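You operate a simulated robot arm through the tools that you are given. There is no shell and no other tool. Be economical: measure what you need, move in short steps, check, and stop when the job is done.

Carry out the task below with a simulated robot arm. There is one attempt and no reset: what you move stays moved.

TASK
Take the short rod with green tip and put it in the silver wire basket.

It is judged by the outcome, as a careful person would: the job done as asked, and still so three seconds after it is handed in. It fails if anything else is knocked over, pushed out of place, dropped, spilled or broken.

THE ROBOT
A 7-joint arm with a two-finger parallel gripper, fixed in place. Base frame: the origin is at the foot of the arm, x ahead of it, y to its left, z up; the work surface is at about z = 820. Lengths are in mm, angles in rad, forces in N, time in s.
With the tool pointing down near the work surface it reaches from about 300 to 700 mm from the base axis. Its first joint turns from -1.152 to 1.152 rad. Payload 1.57 kg.
Tool frame: the origin (TCP) lies between the finger pads and is the grasp point; the fingertips stand 30 mm ahead of it; z points along the fingers, y is the line along which they close. The gripper opens to 110 mm. The fingers are 24 mm wide and 12 mm thick; the gripper's body (48 by 112 mm) begins 78 mm behind the TCP.
Orientation is that of the tool frame in the base frame, as a unit quaternion [x, y, z, w]. With the fingers straight down and closing along the base's y, the tool's x points along the base's -x, its y along +y and its z along -z.

THE INTERFACE
- The arm moves only by the tool jog_arm. Its argument "deltas" is one flat list of numbers, 5 for each row, row after row: the gripper command, from -1 (fully open) to 1 (shut), values between in proportion, then the shift along the tool's x, y, z in units of 200 mm (1.0 is 200 mm), then the turn about the tool's z in units of 120 degrees (1.0 is 120 degrees). In form: [fingers, x, y, z, yaw, fingers, x, y, z, yaw, ...]. A call has 1 to 8 rows; each row is the pose to reach, as a shift and turn from the pose commanded when the call began, along the tool's axes at that moment. A call with a number of a shift or a turn outside -1 to 1 is refused whole. A row lasts 0.2 s, in which the tool goes at most 50 mm and 0.15 rad; a call with a longer step from one row to the next is refused whole, and so is a gripper value outside its range. A pose out of reach is approached as far as the arm can. The call stops where the force on the tool passes 40 N (or 10 N more than at its start, if that is more) or the arm is blocked; 0.2 s more then pass. The fingers move at their own pace (about 108 mm/s each) and stop on an object; they squeeze with about 33 N. The grip force told is the motor's: it shows also when the fingers shut on nothing. Time passes only in rows, and 0.2 s behind the last, so rows that repeat a pose let the fingers close. It gives the time, the measured TCP pose, the force on the tool (base axes), the opening and the grip force at its end, in the units of the frame above (readings bear some noise), and new pictures: "pictures" is both (left out), scene, wrist or none.
- Cameras (640 x 400 px; columns grow to the right, rows downward): "scene" is fixed at [145.8, -372.7, 1429.8]; the picture's right is [0.92, -0.39, 0.00], its down [-0.12, -0.28, -0.95] and it looks along [0.37, 0.87, -0.31] (base axes); focal length 362 px, centre (320, 200). "wrist" rides on the gripper at [-36, 0, -80] in the tool frame; the picture's right is [0.00, -1.00, 0.00], its down [0.97, 0.00, -0.24] and it looks along [0.24, 0.00, 0.97] (tool axes); focal length 218 px, centre (320, 200).
- pixel_to_xyz(camera, pixels): for up to 12 pixels [column, row] of the newest picture of that camera ("zoom" is the newest enlarged one), the place [x, y, z] in the base frame of the surface seen there, good to about 2 mm. No time passes.
- zoom(camera, box): a new picture of the part [left, top, right, bottom] of that camera's present view, enlarged. No time passes.
- finish_job(): hands the job in; it is judged then, once.

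Work in short steps. Measure before you move; look again where a grasp or a placing could have gone wrong, and mend it. You have 60 turns and 120 pictures in all, the two below and enlarged ones among them. Open the gripper and draw the arm clear of the work before you hand the job in, unless the task says otherwise; then end with one line.

The tools are called after "Request:" by a JSON object that holds its "op" and its "data". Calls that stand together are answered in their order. jog_arm: Moves the arm, as the interface text tells. Its arguments: {"type":"object","properties":{"deltas":{"type":"array","items":{"type":"number"}},"pictures":{"type":"string","enum":["both","scene","wrist","none"]}},"required":["deltas"]} The other tools are called the same way: pixel_to_xyz (camera, pixels) gives the place of the surface under pixels of a picture; zoom (camera, box) takes an enlarged picture of a part of a camera's view; finish_job () hands the job in.

At the start:

```text
clock: 0.0
tcp_pos: [322.7, 91.1, 1235.1]
orientation: [0.0, 1.0, 0.0, 0.0]
wrist_force: [0.7, -0.3, 0.0]
opening: 109.7
gripper_force: 0.1
```

scene: 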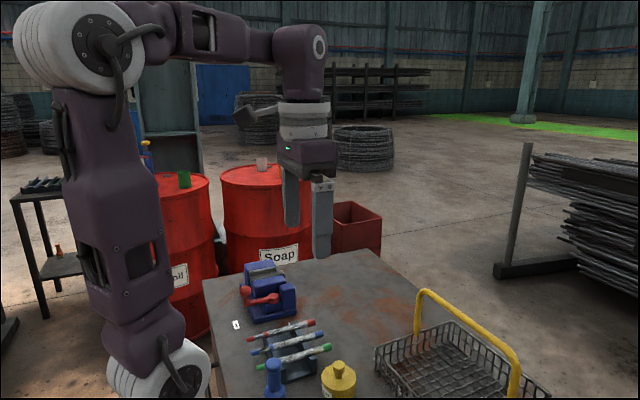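
wrist: 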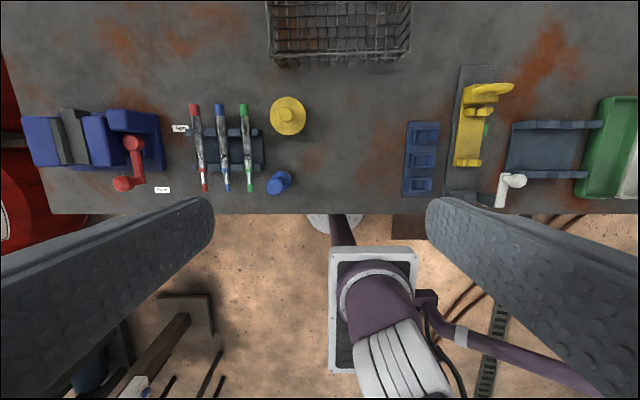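

I'll look closely at the rods at wrist (190-255, 100-195) and the basket before moving.

Request:
{"op": "zoom", "data": {"camera": "wrist", "box": [160, 80, 320, 210]}}

Request:
{"op": "zoom", "data": {"camera": "scene", "box": [220, 280, 400, 400]}}

Request:
{"op": "pixel_to_xyz", "data": {"camera": "wrist", "pixels": [[244, 106], [245, 125], [246, 150], [247, 170], [249, 188], [222, 150], [198, 150], [245, 210], [280, 182], [288, 108], [255, 150], [340, 40]]}}

```text
3.08 times, centred on (240, 145) of wrist
```

zoom: 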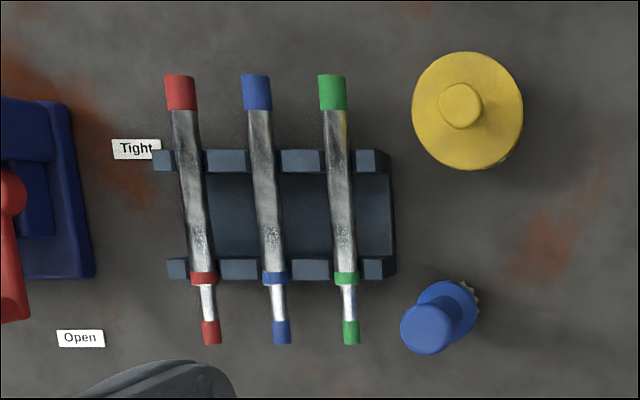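

```text
3.33 times, centred on (310, 340) of scene
```

zoom: 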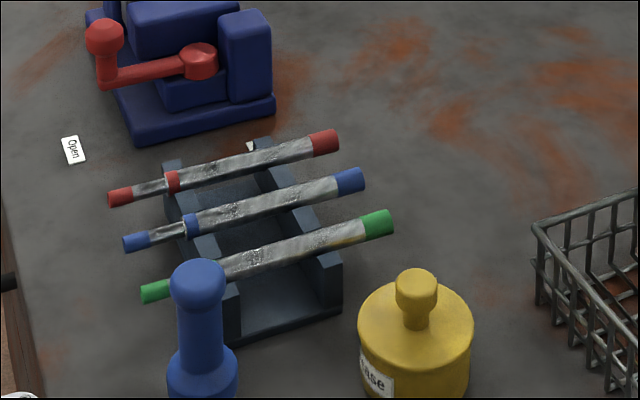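

```text
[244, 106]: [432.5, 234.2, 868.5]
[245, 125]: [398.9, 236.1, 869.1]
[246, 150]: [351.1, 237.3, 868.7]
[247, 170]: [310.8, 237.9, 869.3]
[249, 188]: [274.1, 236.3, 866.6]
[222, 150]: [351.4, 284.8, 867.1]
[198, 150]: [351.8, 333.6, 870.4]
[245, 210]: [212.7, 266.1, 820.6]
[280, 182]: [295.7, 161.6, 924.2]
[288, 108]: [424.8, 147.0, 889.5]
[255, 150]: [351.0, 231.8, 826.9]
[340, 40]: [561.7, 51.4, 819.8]
```

The green rod spans wrist (244,106)–(249,188). Before choosing it, I'll check the rest of the bench for any other green-tipped rod, e.g. around (487,130).

Request:
{"op": "zoom", "data": {"camera": "wrist", "box": [390, 60, 640, 216]}}

Request:
{"op": "zoom", "data": {"camera": "wrist", "box": [250, 0, 430, 80]}}

Request:
{"op": "zoom", "data": {"camera": "scene", "box": [360, 280, 560, 400]}}

```text
2.56 times, centred on (515, 138) of wrist
```

zoom: 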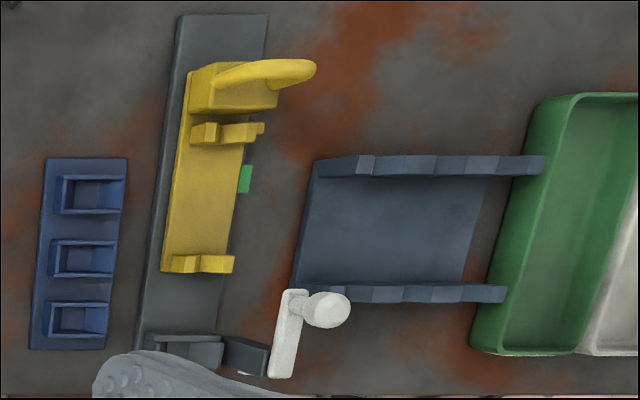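

```text
3.56 times, centred on (340, 40) of wrist
```

zoom: 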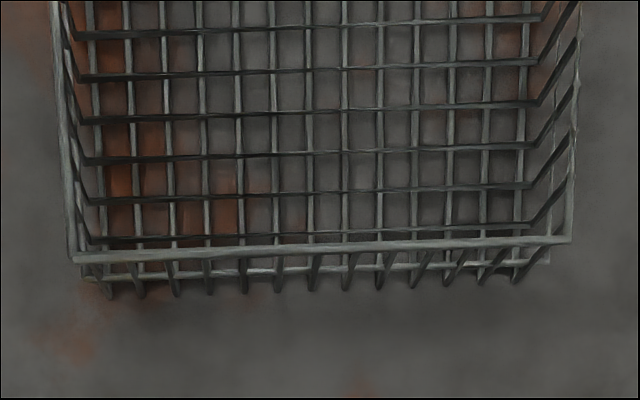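

```text
3.20 times, centred on (460, 340) of scene
```

zoom: 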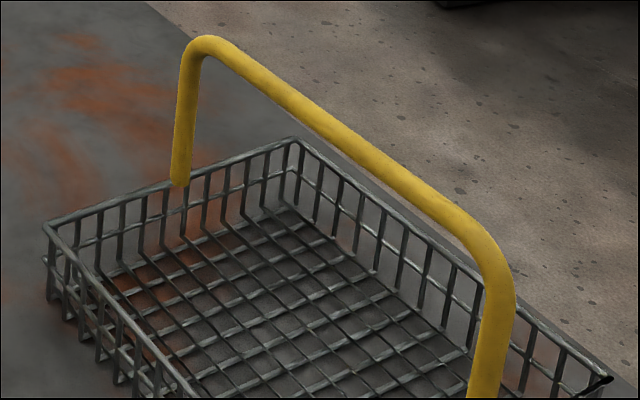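

Only one green-tipped rod. Next I measure the basket rim and handle from the scene view, plus the rod's ends.

Request:
{"op": "pixel_to_xyz", "data": {"camera": "scene", "pixels": [[375, 349], [452, 324], [416, 336], [423, 292], [470, 318], [514, 358], [510, 380], [420, 375], [550, 398], [455, 355], [375, 360]]}}

Request:
{"op": "pixel_to_xyz", "data": {"camera": "wrist", "pixels": [[271, 55], [410, 48], [340, 50], [266, 2], [320, 30], [300, 10], [380, 30], [247, 156], [225, 110], [242, 120], [251, 120], [254, 133]]}}

```text
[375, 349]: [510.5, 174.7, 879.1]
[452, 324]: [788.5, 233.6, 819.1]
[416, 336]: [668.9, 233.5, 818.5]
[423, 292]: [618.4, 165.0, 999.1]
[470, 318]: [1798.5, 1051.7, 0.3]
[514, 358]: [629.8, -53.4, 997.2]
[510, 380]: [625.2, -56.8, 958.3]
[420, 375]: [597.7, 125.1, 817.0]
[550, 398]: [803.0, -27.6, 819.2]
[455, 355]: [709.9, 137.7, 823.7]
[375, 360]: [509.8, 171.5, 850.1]
```

```text
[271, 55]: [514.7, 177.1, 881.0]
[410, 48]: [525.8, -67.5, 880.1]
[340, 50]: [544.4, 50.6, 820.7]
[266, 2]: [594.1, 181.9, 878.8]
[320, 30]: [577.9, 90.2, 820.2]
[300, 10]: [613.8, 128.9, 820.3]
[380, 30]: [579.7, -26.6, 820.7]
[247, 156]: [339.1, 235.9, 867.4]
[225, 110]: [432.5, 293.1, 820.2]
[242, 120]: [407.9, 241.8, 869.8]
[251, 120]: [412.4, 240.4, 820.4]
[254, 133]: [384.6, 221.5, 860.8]
```

Rod is along x, x≈270–440, y≈237, top z≈869, in a rack with the blue rod 48 mm away. The basket's front rim is at x≈520 and the handle bar at x≈622 up to z≈1000. So I'll place the rod along y in the front half. First I hover over the rod with the fingers narrowed to ~34 mm.

Request:
{"op": "jog_arm", "data": {"deltas": [0.38, -0.031, 0.122, 0.14, 0, 0.38, -0.062, 0.243, 0.28, 0, 0.38, -0.093, 0.365, 0.43, 0, 0.38, -0.125, 0.487, 0.58, 0, 0.38, -0.156, 0.608, 0.73, 0, 0.38, -0.187, 0.73, 0.875, 0, 0.38, -0.187, 0.73, 0.875, 0]}}

```text
clock: 1.6
tcp_pos: [360.7, 238.0, 1057.9]
orientation: [0.001, 1.0, 0.0, 0.0]
wrist_force: [-0.2, 0.1, 0.6]
opening: 34.2
gripper_force: 0.1
```

scene: 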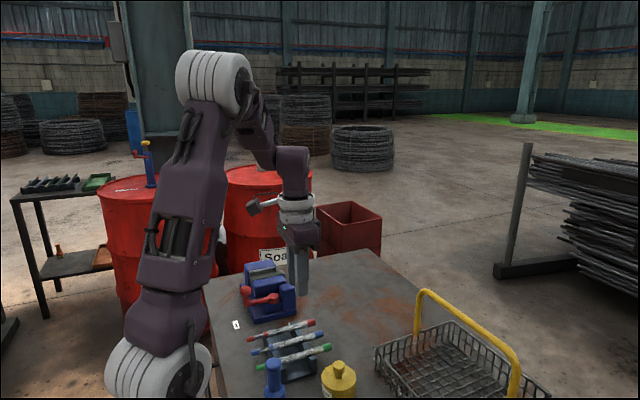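
wrist: 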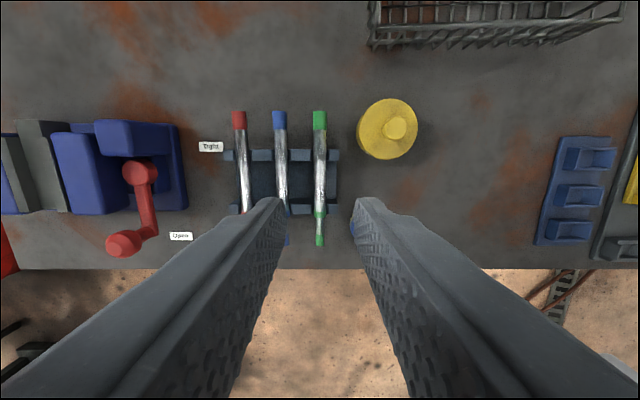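

The rod sits at column 320, centred under the gripper; I measure its edges and the rack bars.

Request:
{"op": "pixel_to_xyz", "data": {"camera": "wrist", "pixels": [[320, 113], [320, 128], [320, 145], [320, 170], [320, 190], [320, 210], [320, 243], [333, 155], [333, 211], [281, 170], [315, 180], [325, 180]]}}

Request:
{"op": "zoom", "data": {"camera": "wrist", "box": [220, 90, 420, 260]}}

```text
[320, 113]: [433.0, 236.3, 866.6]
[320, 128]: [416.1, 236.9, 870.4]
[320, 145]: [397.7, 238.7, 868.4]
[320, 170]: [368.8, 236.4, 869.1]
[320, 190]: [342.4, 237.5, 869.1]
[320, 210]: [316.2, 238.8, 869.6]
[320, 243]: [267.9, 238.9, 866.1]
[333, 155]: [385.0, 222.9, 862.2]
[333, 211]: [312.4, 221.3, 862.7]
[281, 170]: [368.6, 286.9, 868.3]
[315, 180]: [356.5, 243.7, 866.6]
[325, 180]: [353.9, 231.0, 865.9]
```

```text
2.35 times, centred on (320, 175) of wrist
```

zoom: 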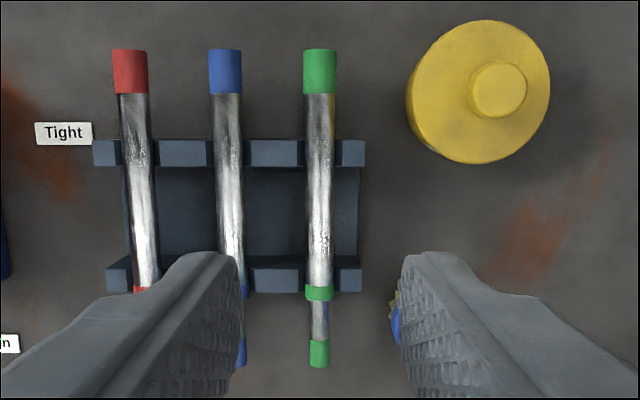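

Rod centre y≈237.5, rack bars at x≈304–320 and 385–397. I go down at x≈354 to TCP z≈873 (tips ≈843, above the rack floor at 827).

Request:
{"op": "jog_arm", "data": {"deltas": [0.38, 0.033, 0, 0.2, 0, 0.38, 0.033, 0, 0.4, 0, 0.38, 0.033, 0, 0.6, 0, 0.38, 0.033, 0, 0.75, 0, 0.38, 0.033, 0, 0.85, 0, 0.38, 0.033, 0, 0.935, 0, 0.38, 0.033, 0, 0.935, 0]}}

```text
clock: 3.2
tcp_pos: [353.3, 238.0, 873.1]
orientation: [0.0, 1.0, 0.0, 0.0]
wrist_force: [0.0, -0.6, 0.9]
opening: 34.3
gripper_force: 0.0
```

scene: 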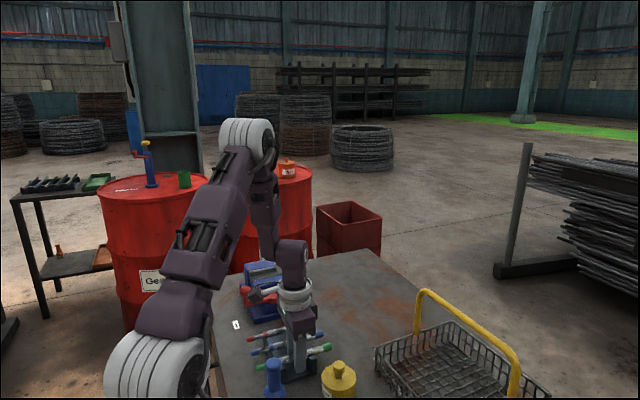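
wrist: 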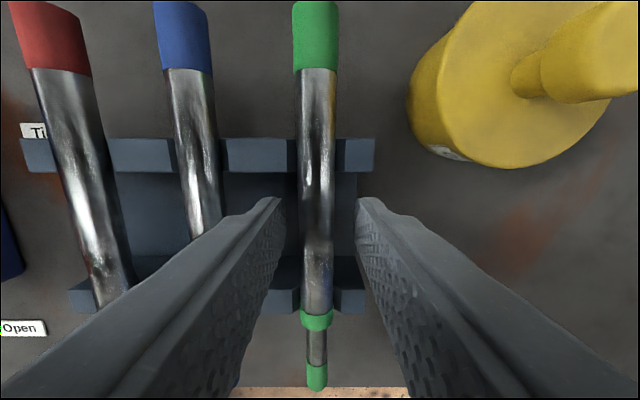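

The green rod lies between the pads (column 318), clear of the blue one. I close, then lift slightly.

Request:
{"op": "jog_arm", "data": {"deltas": [1, 0, 0, 0, 0, 1, 0, 0, 0, 0, 1, 0, 0, 0, 0, 1, 0, 0, -0.1, 0, 1, 0, 0, -0.25, 0, 1, 0, 0, -0.45, 0, 1, 0, 0, -0.7, 0, 1, 0, 0, -0.7, 0]}}

```text
clock: 5.0
tcp_pos: [354.5, 238.2, 1013.1]
orientation: [0.001, 1.0, 0.0, 0.0]
wrist_force: [-0.3, -0.6, -0.1]
opening: 0.0
gripper_force: 21.0
```

scene: 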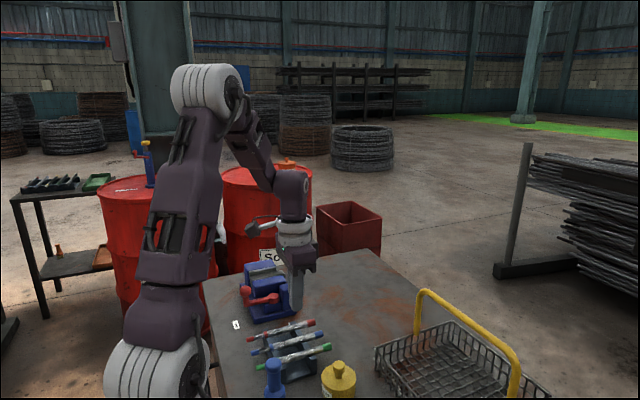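
wrist: 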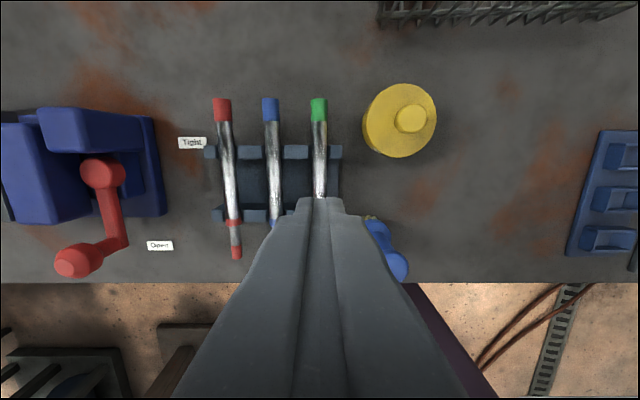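

Opening 0: the rod slipped out and is still in the rack at (319,100–200). I reopen and measure whether anything shifted before a deeper grasp.

Request:
{"op": "jog_arm", "data": {"deltas": [0.38, 0, 0, 0, 0, 0.38, 0, 0, 0, 0], "pictures": "wrist"}}

Request:
{"op": "zoom", "data": {"camera": "wrist", "box": [200, 80, 440, 280]}}

Request:
{"op": "zoom", "data": {"camera": "scene", "box": [220, 280, 400, 400]}}

Request:
{"op": "pixel_to_xyz", "data": {"camera": "wrist", "pixels": [[319, 103], [319, 130], [320, 170], [320, 190], [320, 215], [320, 240], [307, 180], [333, 180], [314, 170], [326, 170]]}}

```text
clock: 5.6
tcp_pos: [355.3, 238.6, 1013.2]
orientation: [0.0, 1.0, 0.0, 0.0]
wrist_force: [-0.5, 0.2, -0.1]
opening: 33.8
gripper_force: 0.1
```

wrist: 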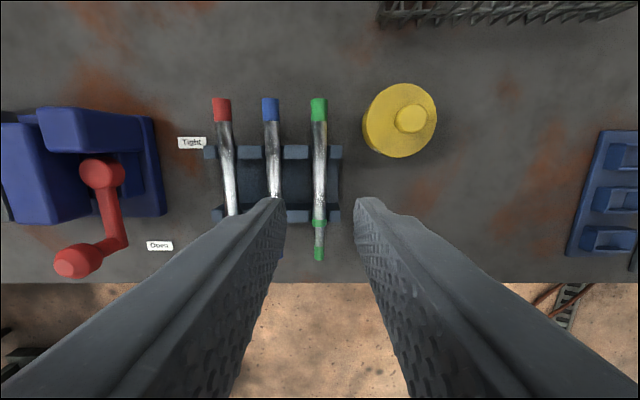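

```text
2.00 times, centred on (320, 180) of wrist
```

zoom: 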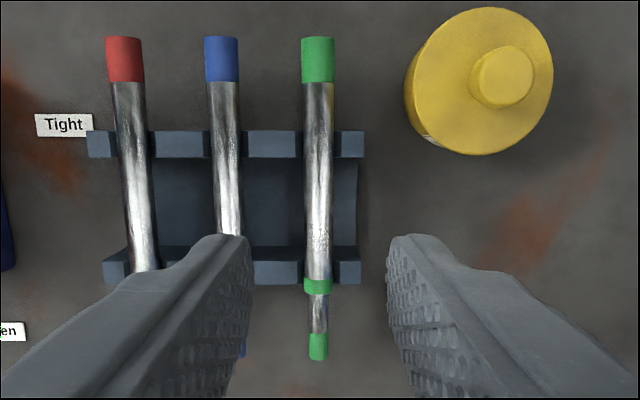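

```text
3.33 times, centred on (310, 340) of scene
```

zoom: 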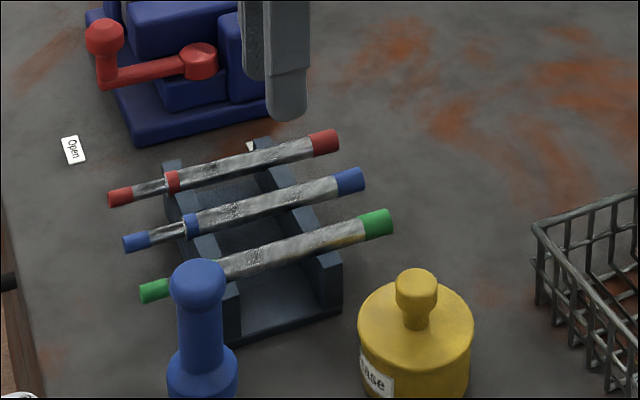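

```text
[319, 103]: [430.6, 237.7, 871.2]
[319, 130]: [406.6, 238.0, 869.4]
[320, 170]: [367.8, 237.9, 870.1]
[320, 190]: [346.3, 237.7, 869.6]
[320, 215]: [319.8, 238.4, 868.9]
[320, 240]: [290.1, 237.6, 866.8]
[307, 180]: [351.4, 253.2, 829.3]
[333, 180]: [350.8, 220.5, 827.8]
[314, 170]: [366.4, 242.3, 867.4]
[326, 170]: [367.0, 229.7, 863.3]
```

Nothing moved; rod top 869.6, centre ≈862. I go down to TCP z≈863 (tips ≈833, floor ≈828), then close and check before lifting.

Request:
{"op": "jog_arm", "data": {"deltas": [0.38, 0, -0.005, 0.2, 0, 0.38, 0, -0.005, 0.4, 0, 0.38, 0, -0.005, 0.58, 0, 0.38, 0, -0.005, 0.69, 0, 0.38, 0, -0.005, 0.75, 0, 0.38, 0, -0.005, 0.75, 0, 1, 0, -0.005, 0.75, 0, 1, 0, -0.005, 0.75, 0]}}

```text
clock: 7.4
tcp_pos: [353.9, 237.2, 863.5]
orientation: [0.0, 1.0, 0.0, 0.0]
wrist_force: [0.7, 5.3, -0.1]
opening: 15.6
gripper_force: 31.1
```

scene: 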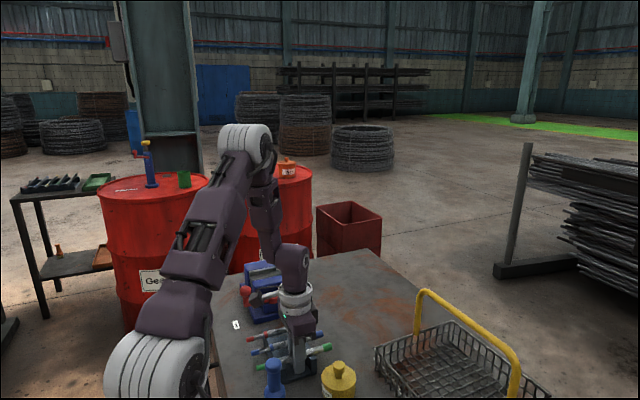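
wrist: 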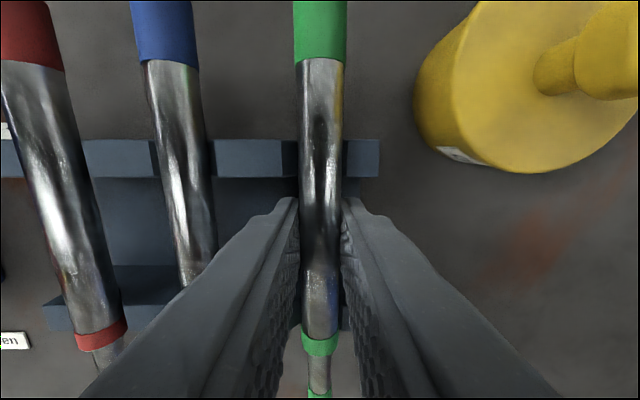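

Gripped: opening 15.6 mm, force 31 N. I lift it slowly.

Request:
{"op": "jog_arm", "data": {"deltas": [1, 0, 0, 0, 0, 1, 0, 0, -0.05, 0, 1, 0, 0, -0.15, 0, 1, 0, 0, -0.3, 0, 1, 0, 0, -0.5, 0, 1, 0, 0, -0.7, 0, 1, 0, 0, -0.9, 0, 1, 0, 0, -0.98, 0]}}

```text
clock: 9.2
tcp_pos: [351.8, 237.3, 1058.1]
orientation: [0.0, 1.0, 0.0, 0.0]
wrist_force: [0.2, -0.2, -3.1]
opening: 15.7
gripper_force: 31.8
```

scene: 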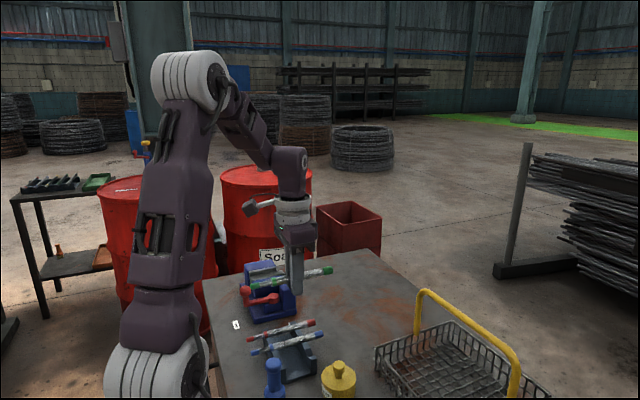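
wrist: 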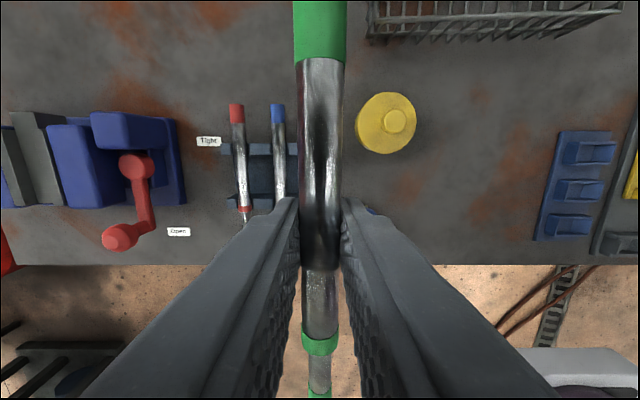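

Lift succeeded with the rod held level and the others undisturbed. I carry it toward the basket at height while turning it across (clockwise from above).

Request:
{"op": "jog_arm", "data": {"deltas": [1, -0.09, -0.11, -0.03, 0.07, 1, -0.18, -0.22, -0.06, 0.14, 1, -0.27, -0.33, -0.1, 0.21, 1, -0.36, -0.44, -0.1, 0.28, 1, -0.45, -0.55, -0.1, 0.35, 1, -0.54, -0.66, -0.1, 0.42, 1, -0.63, -0.77, -0.1, 0.49, 1, -0.72, -0.88, -0.1, 0.56], "pictures": "none"}}

Request:
{"op": "jog_arm", "data": {"deltas": [1, 0, 0, 0, 0.06, 1, 0, 0, 0, 0.12, 1, 0, 0, 0, 0.168, 1, 0, 0, 0, 0.168]}}

```text
clock: 11.0
tcp_pos: [496.7, 60.0, 1080.4]
orientation: [0.554, 0.832, -0.001, 0.001]
wrist_force: [0.1, -0.9, -2.4]
opening: 15.8
gripper_force: 31.4
```

```text
clock: 12.0
tcp_pos: [496.3, 60.5, 1078.1]
orientation: [0.691, 0.723, 0.0, -0.001]
wrist_force: [-0.5, -0.1, -3.0]
opening: 15.6
gripper_force: 31.9
```

scene: 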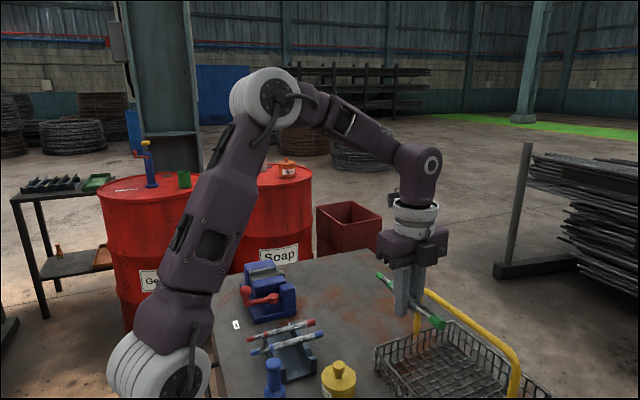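
wrist: 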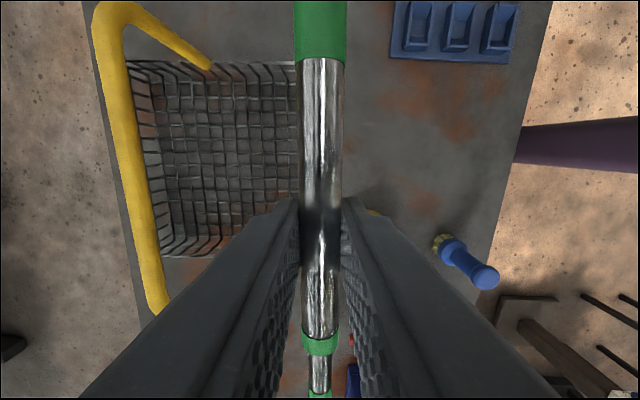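

The rod is now crosswise. I measure handle and basket from this closer view.

Request:
{"op": "pixel_to_xyz", "data": {"camera": "wrist", "pixels": [[209, 66], [160, 28], [115, 12], [128, 100], [140, 180], [150, 250], [134, 150], [133, 62], [156, 247], [285, 64], [290, 130], [160, 150]]}}

Request:
{"op": "zoom", "data": {"camera": "wrist", "box": [80, 0, 320, 280]}}

Request:
{"op": "zoom", "data": {"camera": "scene", "box": [340, 240, 560, 400]}}

```text
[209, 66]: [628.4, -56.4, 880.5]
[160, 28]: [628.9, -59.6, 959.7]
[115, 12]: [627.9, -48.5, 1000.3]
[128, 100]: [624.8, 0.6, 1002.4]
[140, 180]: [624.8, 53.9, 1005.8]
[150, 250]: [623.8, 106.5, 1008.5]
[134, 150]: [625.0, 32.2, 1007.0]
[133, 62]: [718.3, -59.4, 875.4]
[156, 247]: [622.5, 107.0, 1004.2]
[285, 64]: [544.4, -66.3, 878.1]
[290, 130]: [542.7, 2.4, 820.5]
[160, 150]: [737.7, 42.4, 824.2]
```

```text
1.43 times, centred on (200, 140) of wrist
```

zoom: 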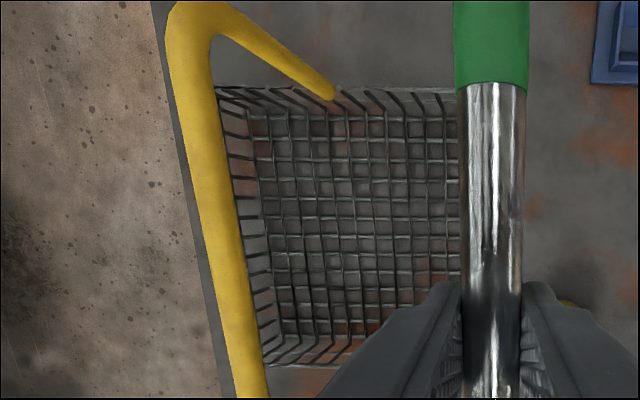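

```text
2.50 times, centred on (450, 320) of scene
```

zoom: 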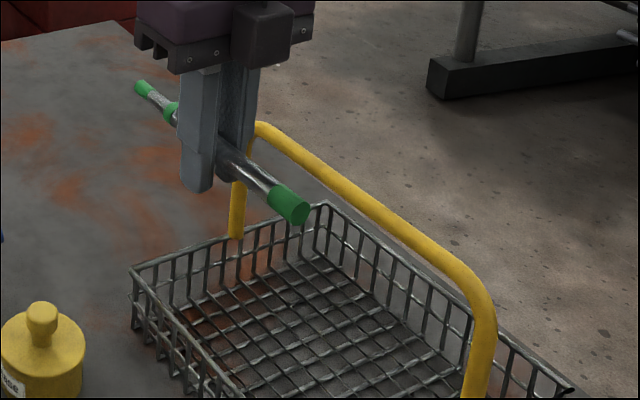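

Handle bar centre is x≈625 (edge ≈616), top z≈1008; at TCP x≈552 the gripper body (±57) just clears it. I shift to (552.5, 52) at the same height and check.

Request:
{"op": "jog_arm", "data": {"deltas": [1, -0.028, 0.14, 0, 0, 1, -0.055, 0.278, 0, 0, 1, -0.055, 0.278, 0, 0]}}

```text
clock: 12.8
tcp_pos: [554.1, 52.8, 1079.1]
orientation: [0.691, 0.723, 0.001, 0.0]
wrist_force: [0.2, -0.5, -2.8]
opening: 16.0
gripper_force: 31.3
```

scene: 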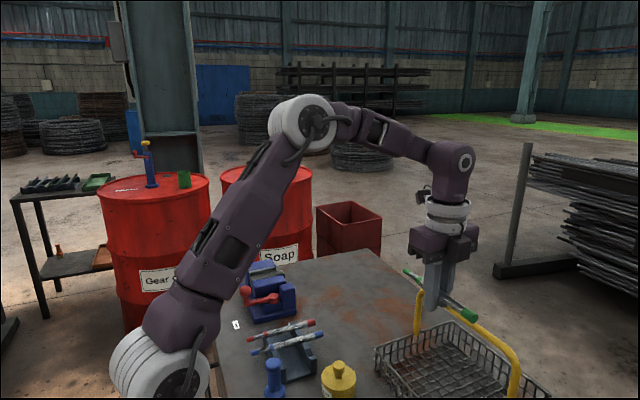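
wrist: 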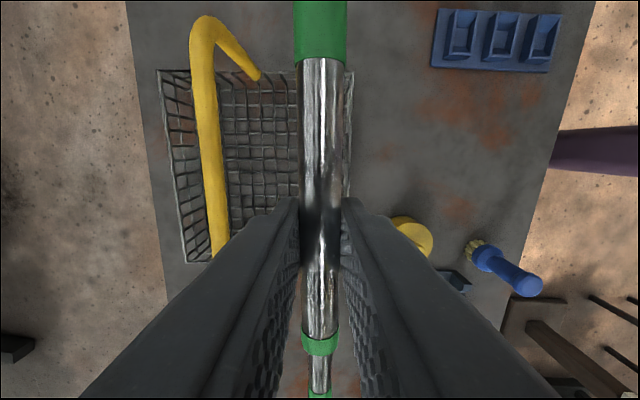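

Request:
{"op": "zoom", "data": {"camera": "wrist", "box": [150, 40, 390, 280]}}

Request:
{"op": "pixel_to_xyz", "data": {"camera": "wrist", "pixels": [[353, 75], [352, 100], [350, 130], [348, 165], [347, 185], [198, 80], [226, 150], [201, 150], [213, 150], [222, 100]]}}

```text
1.67 times, centred on (270, 160) of wrist
```

zoom: 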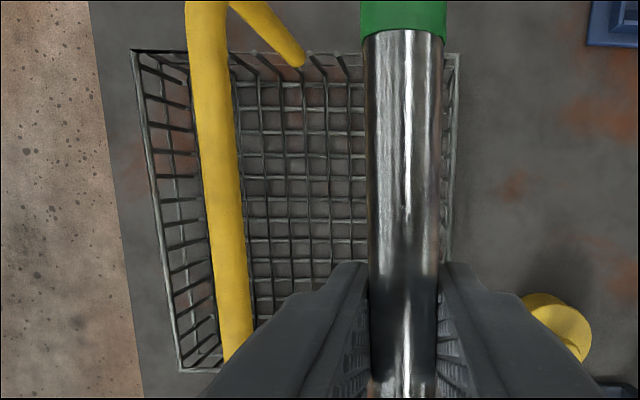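

```text
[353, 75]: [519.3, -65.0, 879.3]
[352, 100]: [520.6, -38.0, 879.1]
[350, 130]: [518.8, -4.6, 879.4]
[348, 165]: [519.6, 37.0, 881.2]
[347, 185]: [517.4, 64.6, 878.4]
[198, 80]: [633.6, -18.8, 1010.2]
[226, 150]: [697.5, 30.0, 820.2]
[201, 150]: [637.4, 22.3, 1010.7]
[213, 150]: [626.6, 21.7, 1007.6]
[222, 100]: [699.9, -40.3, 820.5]
```

Rim wire is x≈519 near y=50, handle centre x≈626 with radius ≈10: about 7 mm clear either side. I descend first to TCP z≈940.

Request:
{"op": "jog_arm", "data": {"deltas": [1, 0, -0.005, 0.15, 0, 1, 0, -0.005, 0.3, 0, 1, 0, -0.005, 0.45, 0, 1, 0, -0.005, 0.6, 0, 1, 0, -0.005, 0.7, 0, 1, 0, -0.005, 0.7, 0]}}

```text
clock: 14.2
tcp_pos: [552.8, 52.3, 939.7]
orientation: [0.69, 0.724, 0.0, 0.0]
wrist_force: [0.1, -1.0, -3.0]
opening: 15.5
gripper_force: 31.8
```

scene: 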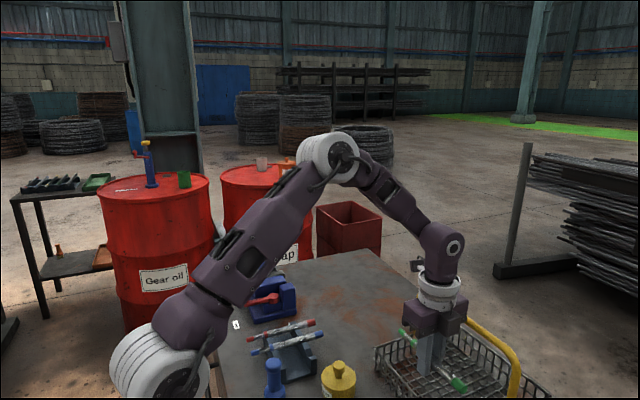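
wrist: 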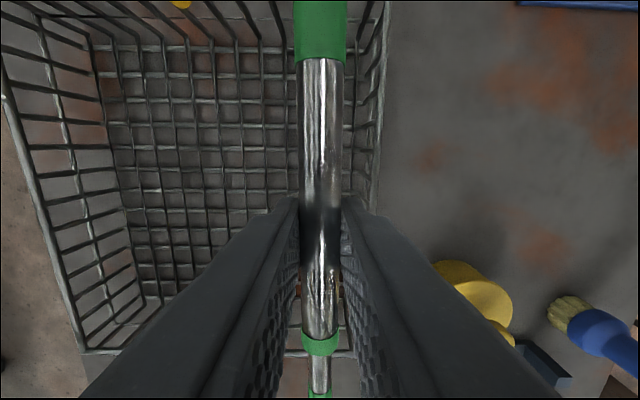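

Alignment is good: the rod runs parallel inside the front wall. I continue down gently to TCP z≈862.

Request:
{"op": "jog_arm", "data": {"deltas": [1, 0, 0, 0.08, 0, 1, 0, 0, 0.16, 0, 1, 0, 0, 0.23, 0, 1, 0, 0, 0.29, 0, 1, 0, 0, 0.34, 0, 1, 0, 0, 0.385, 0, 1, 0, 0, 0.385, 0]}}

```text
clock: 15.8
tcp_pos: [553.4, 51.8, 860.9]
orientation: [0.69, 0.723, 0.0, 0.0]
wrist_force: [-0.4, 0.1, -3.0]
opening: 15.7
gripper_force: 30.8
```

scene: 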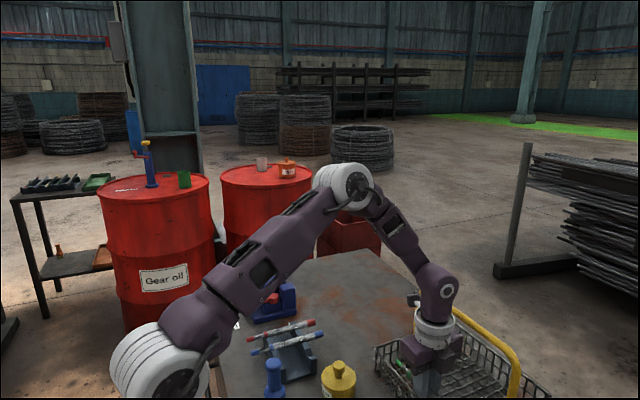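
wrist: 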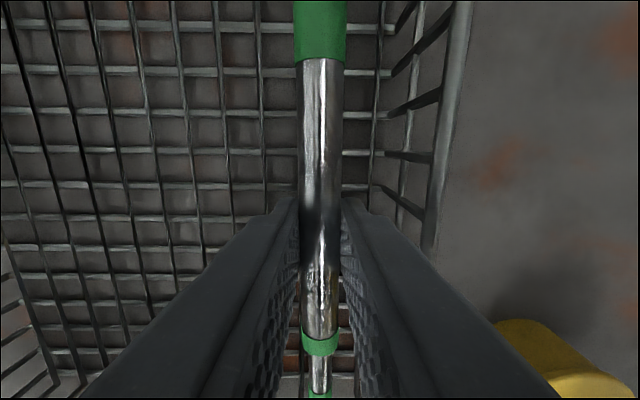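

No contact, rod inside the basket with the wall clear on the right. I open just slightly (~22 mm) to let it down.

Request:
{"op": "jog_arm", "data": {"deltas": [0.62, 0, 0, 0, 0, 0.6, 0, 0, 0, 0, 0.6, 0, 0, 0, 0]}}

```text
clock: 16.6
tcp_pos: [551.7, 51.4, 861.6]
orientation: [0.691, 0.723, 0.0, 0.0]
wrist_force: [-0.6, -0.9, 0.7]
opening: 21.8
gripper_force: 0.0
```

scene: 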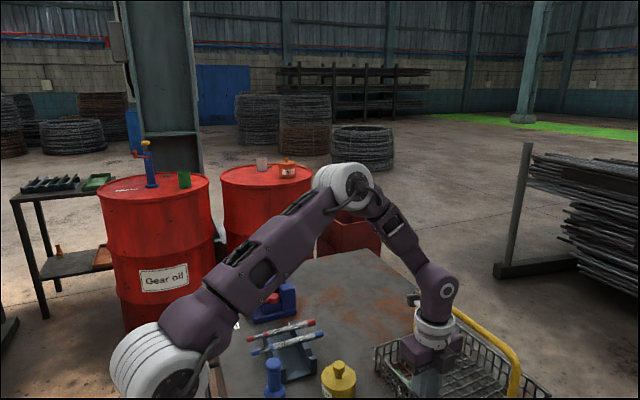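
wrist: 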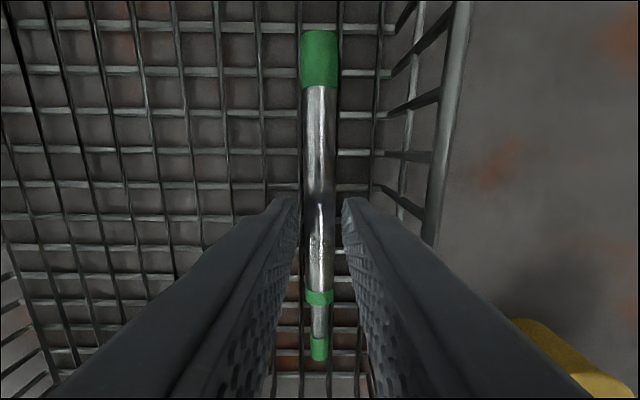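

The rod lies on the basket floor. I retreat straight up, then back away from the handle (−tool y).

Request:
{"op": "jog_arm", "data": {"deltas": [0.6, 0, 0, -0.1, 0, 0.6, 0, 0, -0.25, 0, 0.6, 0, 0, -0.45, 0, 0.6, 0, 0, -0.65, 0, 0.6, 0, 0, -0.85, 0, 0.6, 0, 0, -1.0, 0], "pictures": "none"}}

Request:
{"op": "jog_arm", "data": {"deltas": [0, 0, -0.2, -0.1, 0, -0.5, 0, -0.4, -0.2, 0, -1, 0, -0.6, -0.3, 0, -1, 0, -0.7, -0.3, 0, -1, 0, -0.7, -0.3, 0]}}

Request:
{"op": "zoom", "data": {"camera": "scene", "box": [220, 240, 560, 400]}}

```text
clock: 18.0
tcp_pos: [553.2, 51.2, 1062.8]
orientation: [0.691, 0.723, -0.001, 0.0]
wrist_force: [-0.4, 0.0, -0.4]
opening: 21.8
gripper_force: 0.0
```

```text
clock: 19.2
tcp_pos: [411.9, 44.9, 1122.2]
orientation: [0.691, 0.723, 0.0, 0.001]
wrist_force: [-0.4, 0.1, 0.8]
opening: 109.9
gripper_force: 0.1
```

scene: 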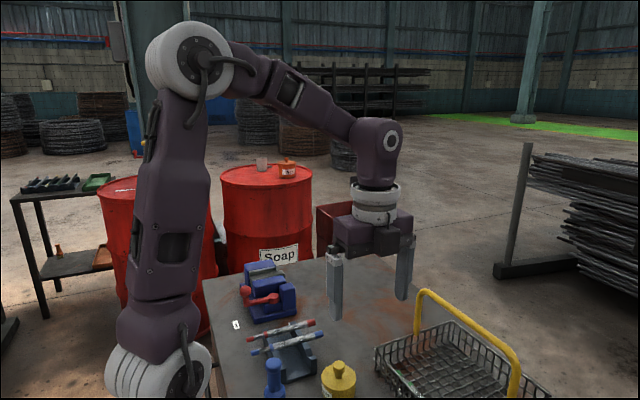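
wrist: 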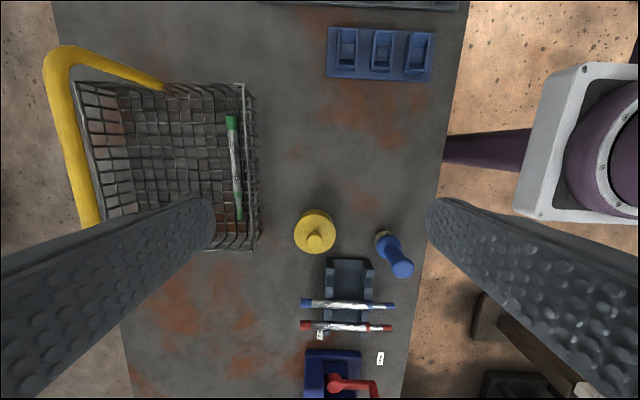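

```text
1.88 times, centred on (390, 320) of scene
```

zoom: 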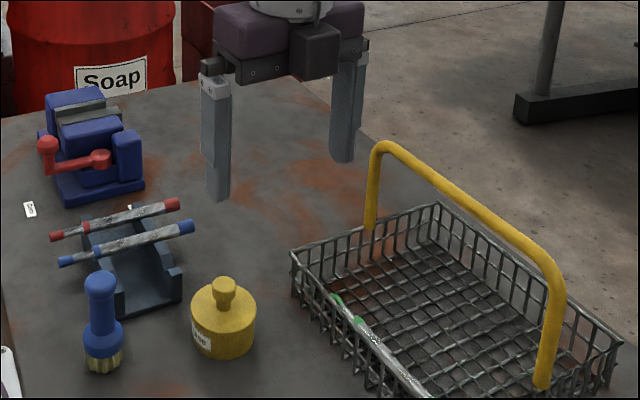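

The rod rests in the basket, everything else is in place, and the arm is clear with the gripper open. Handing in.

Request:
{"op": "finish_job", "data": {}}

```text
The job is handed in.
```

The green-tipped rod is lying flat on the floor of the silver wire basket. The first grasp slipped off, but nothing else was moved.
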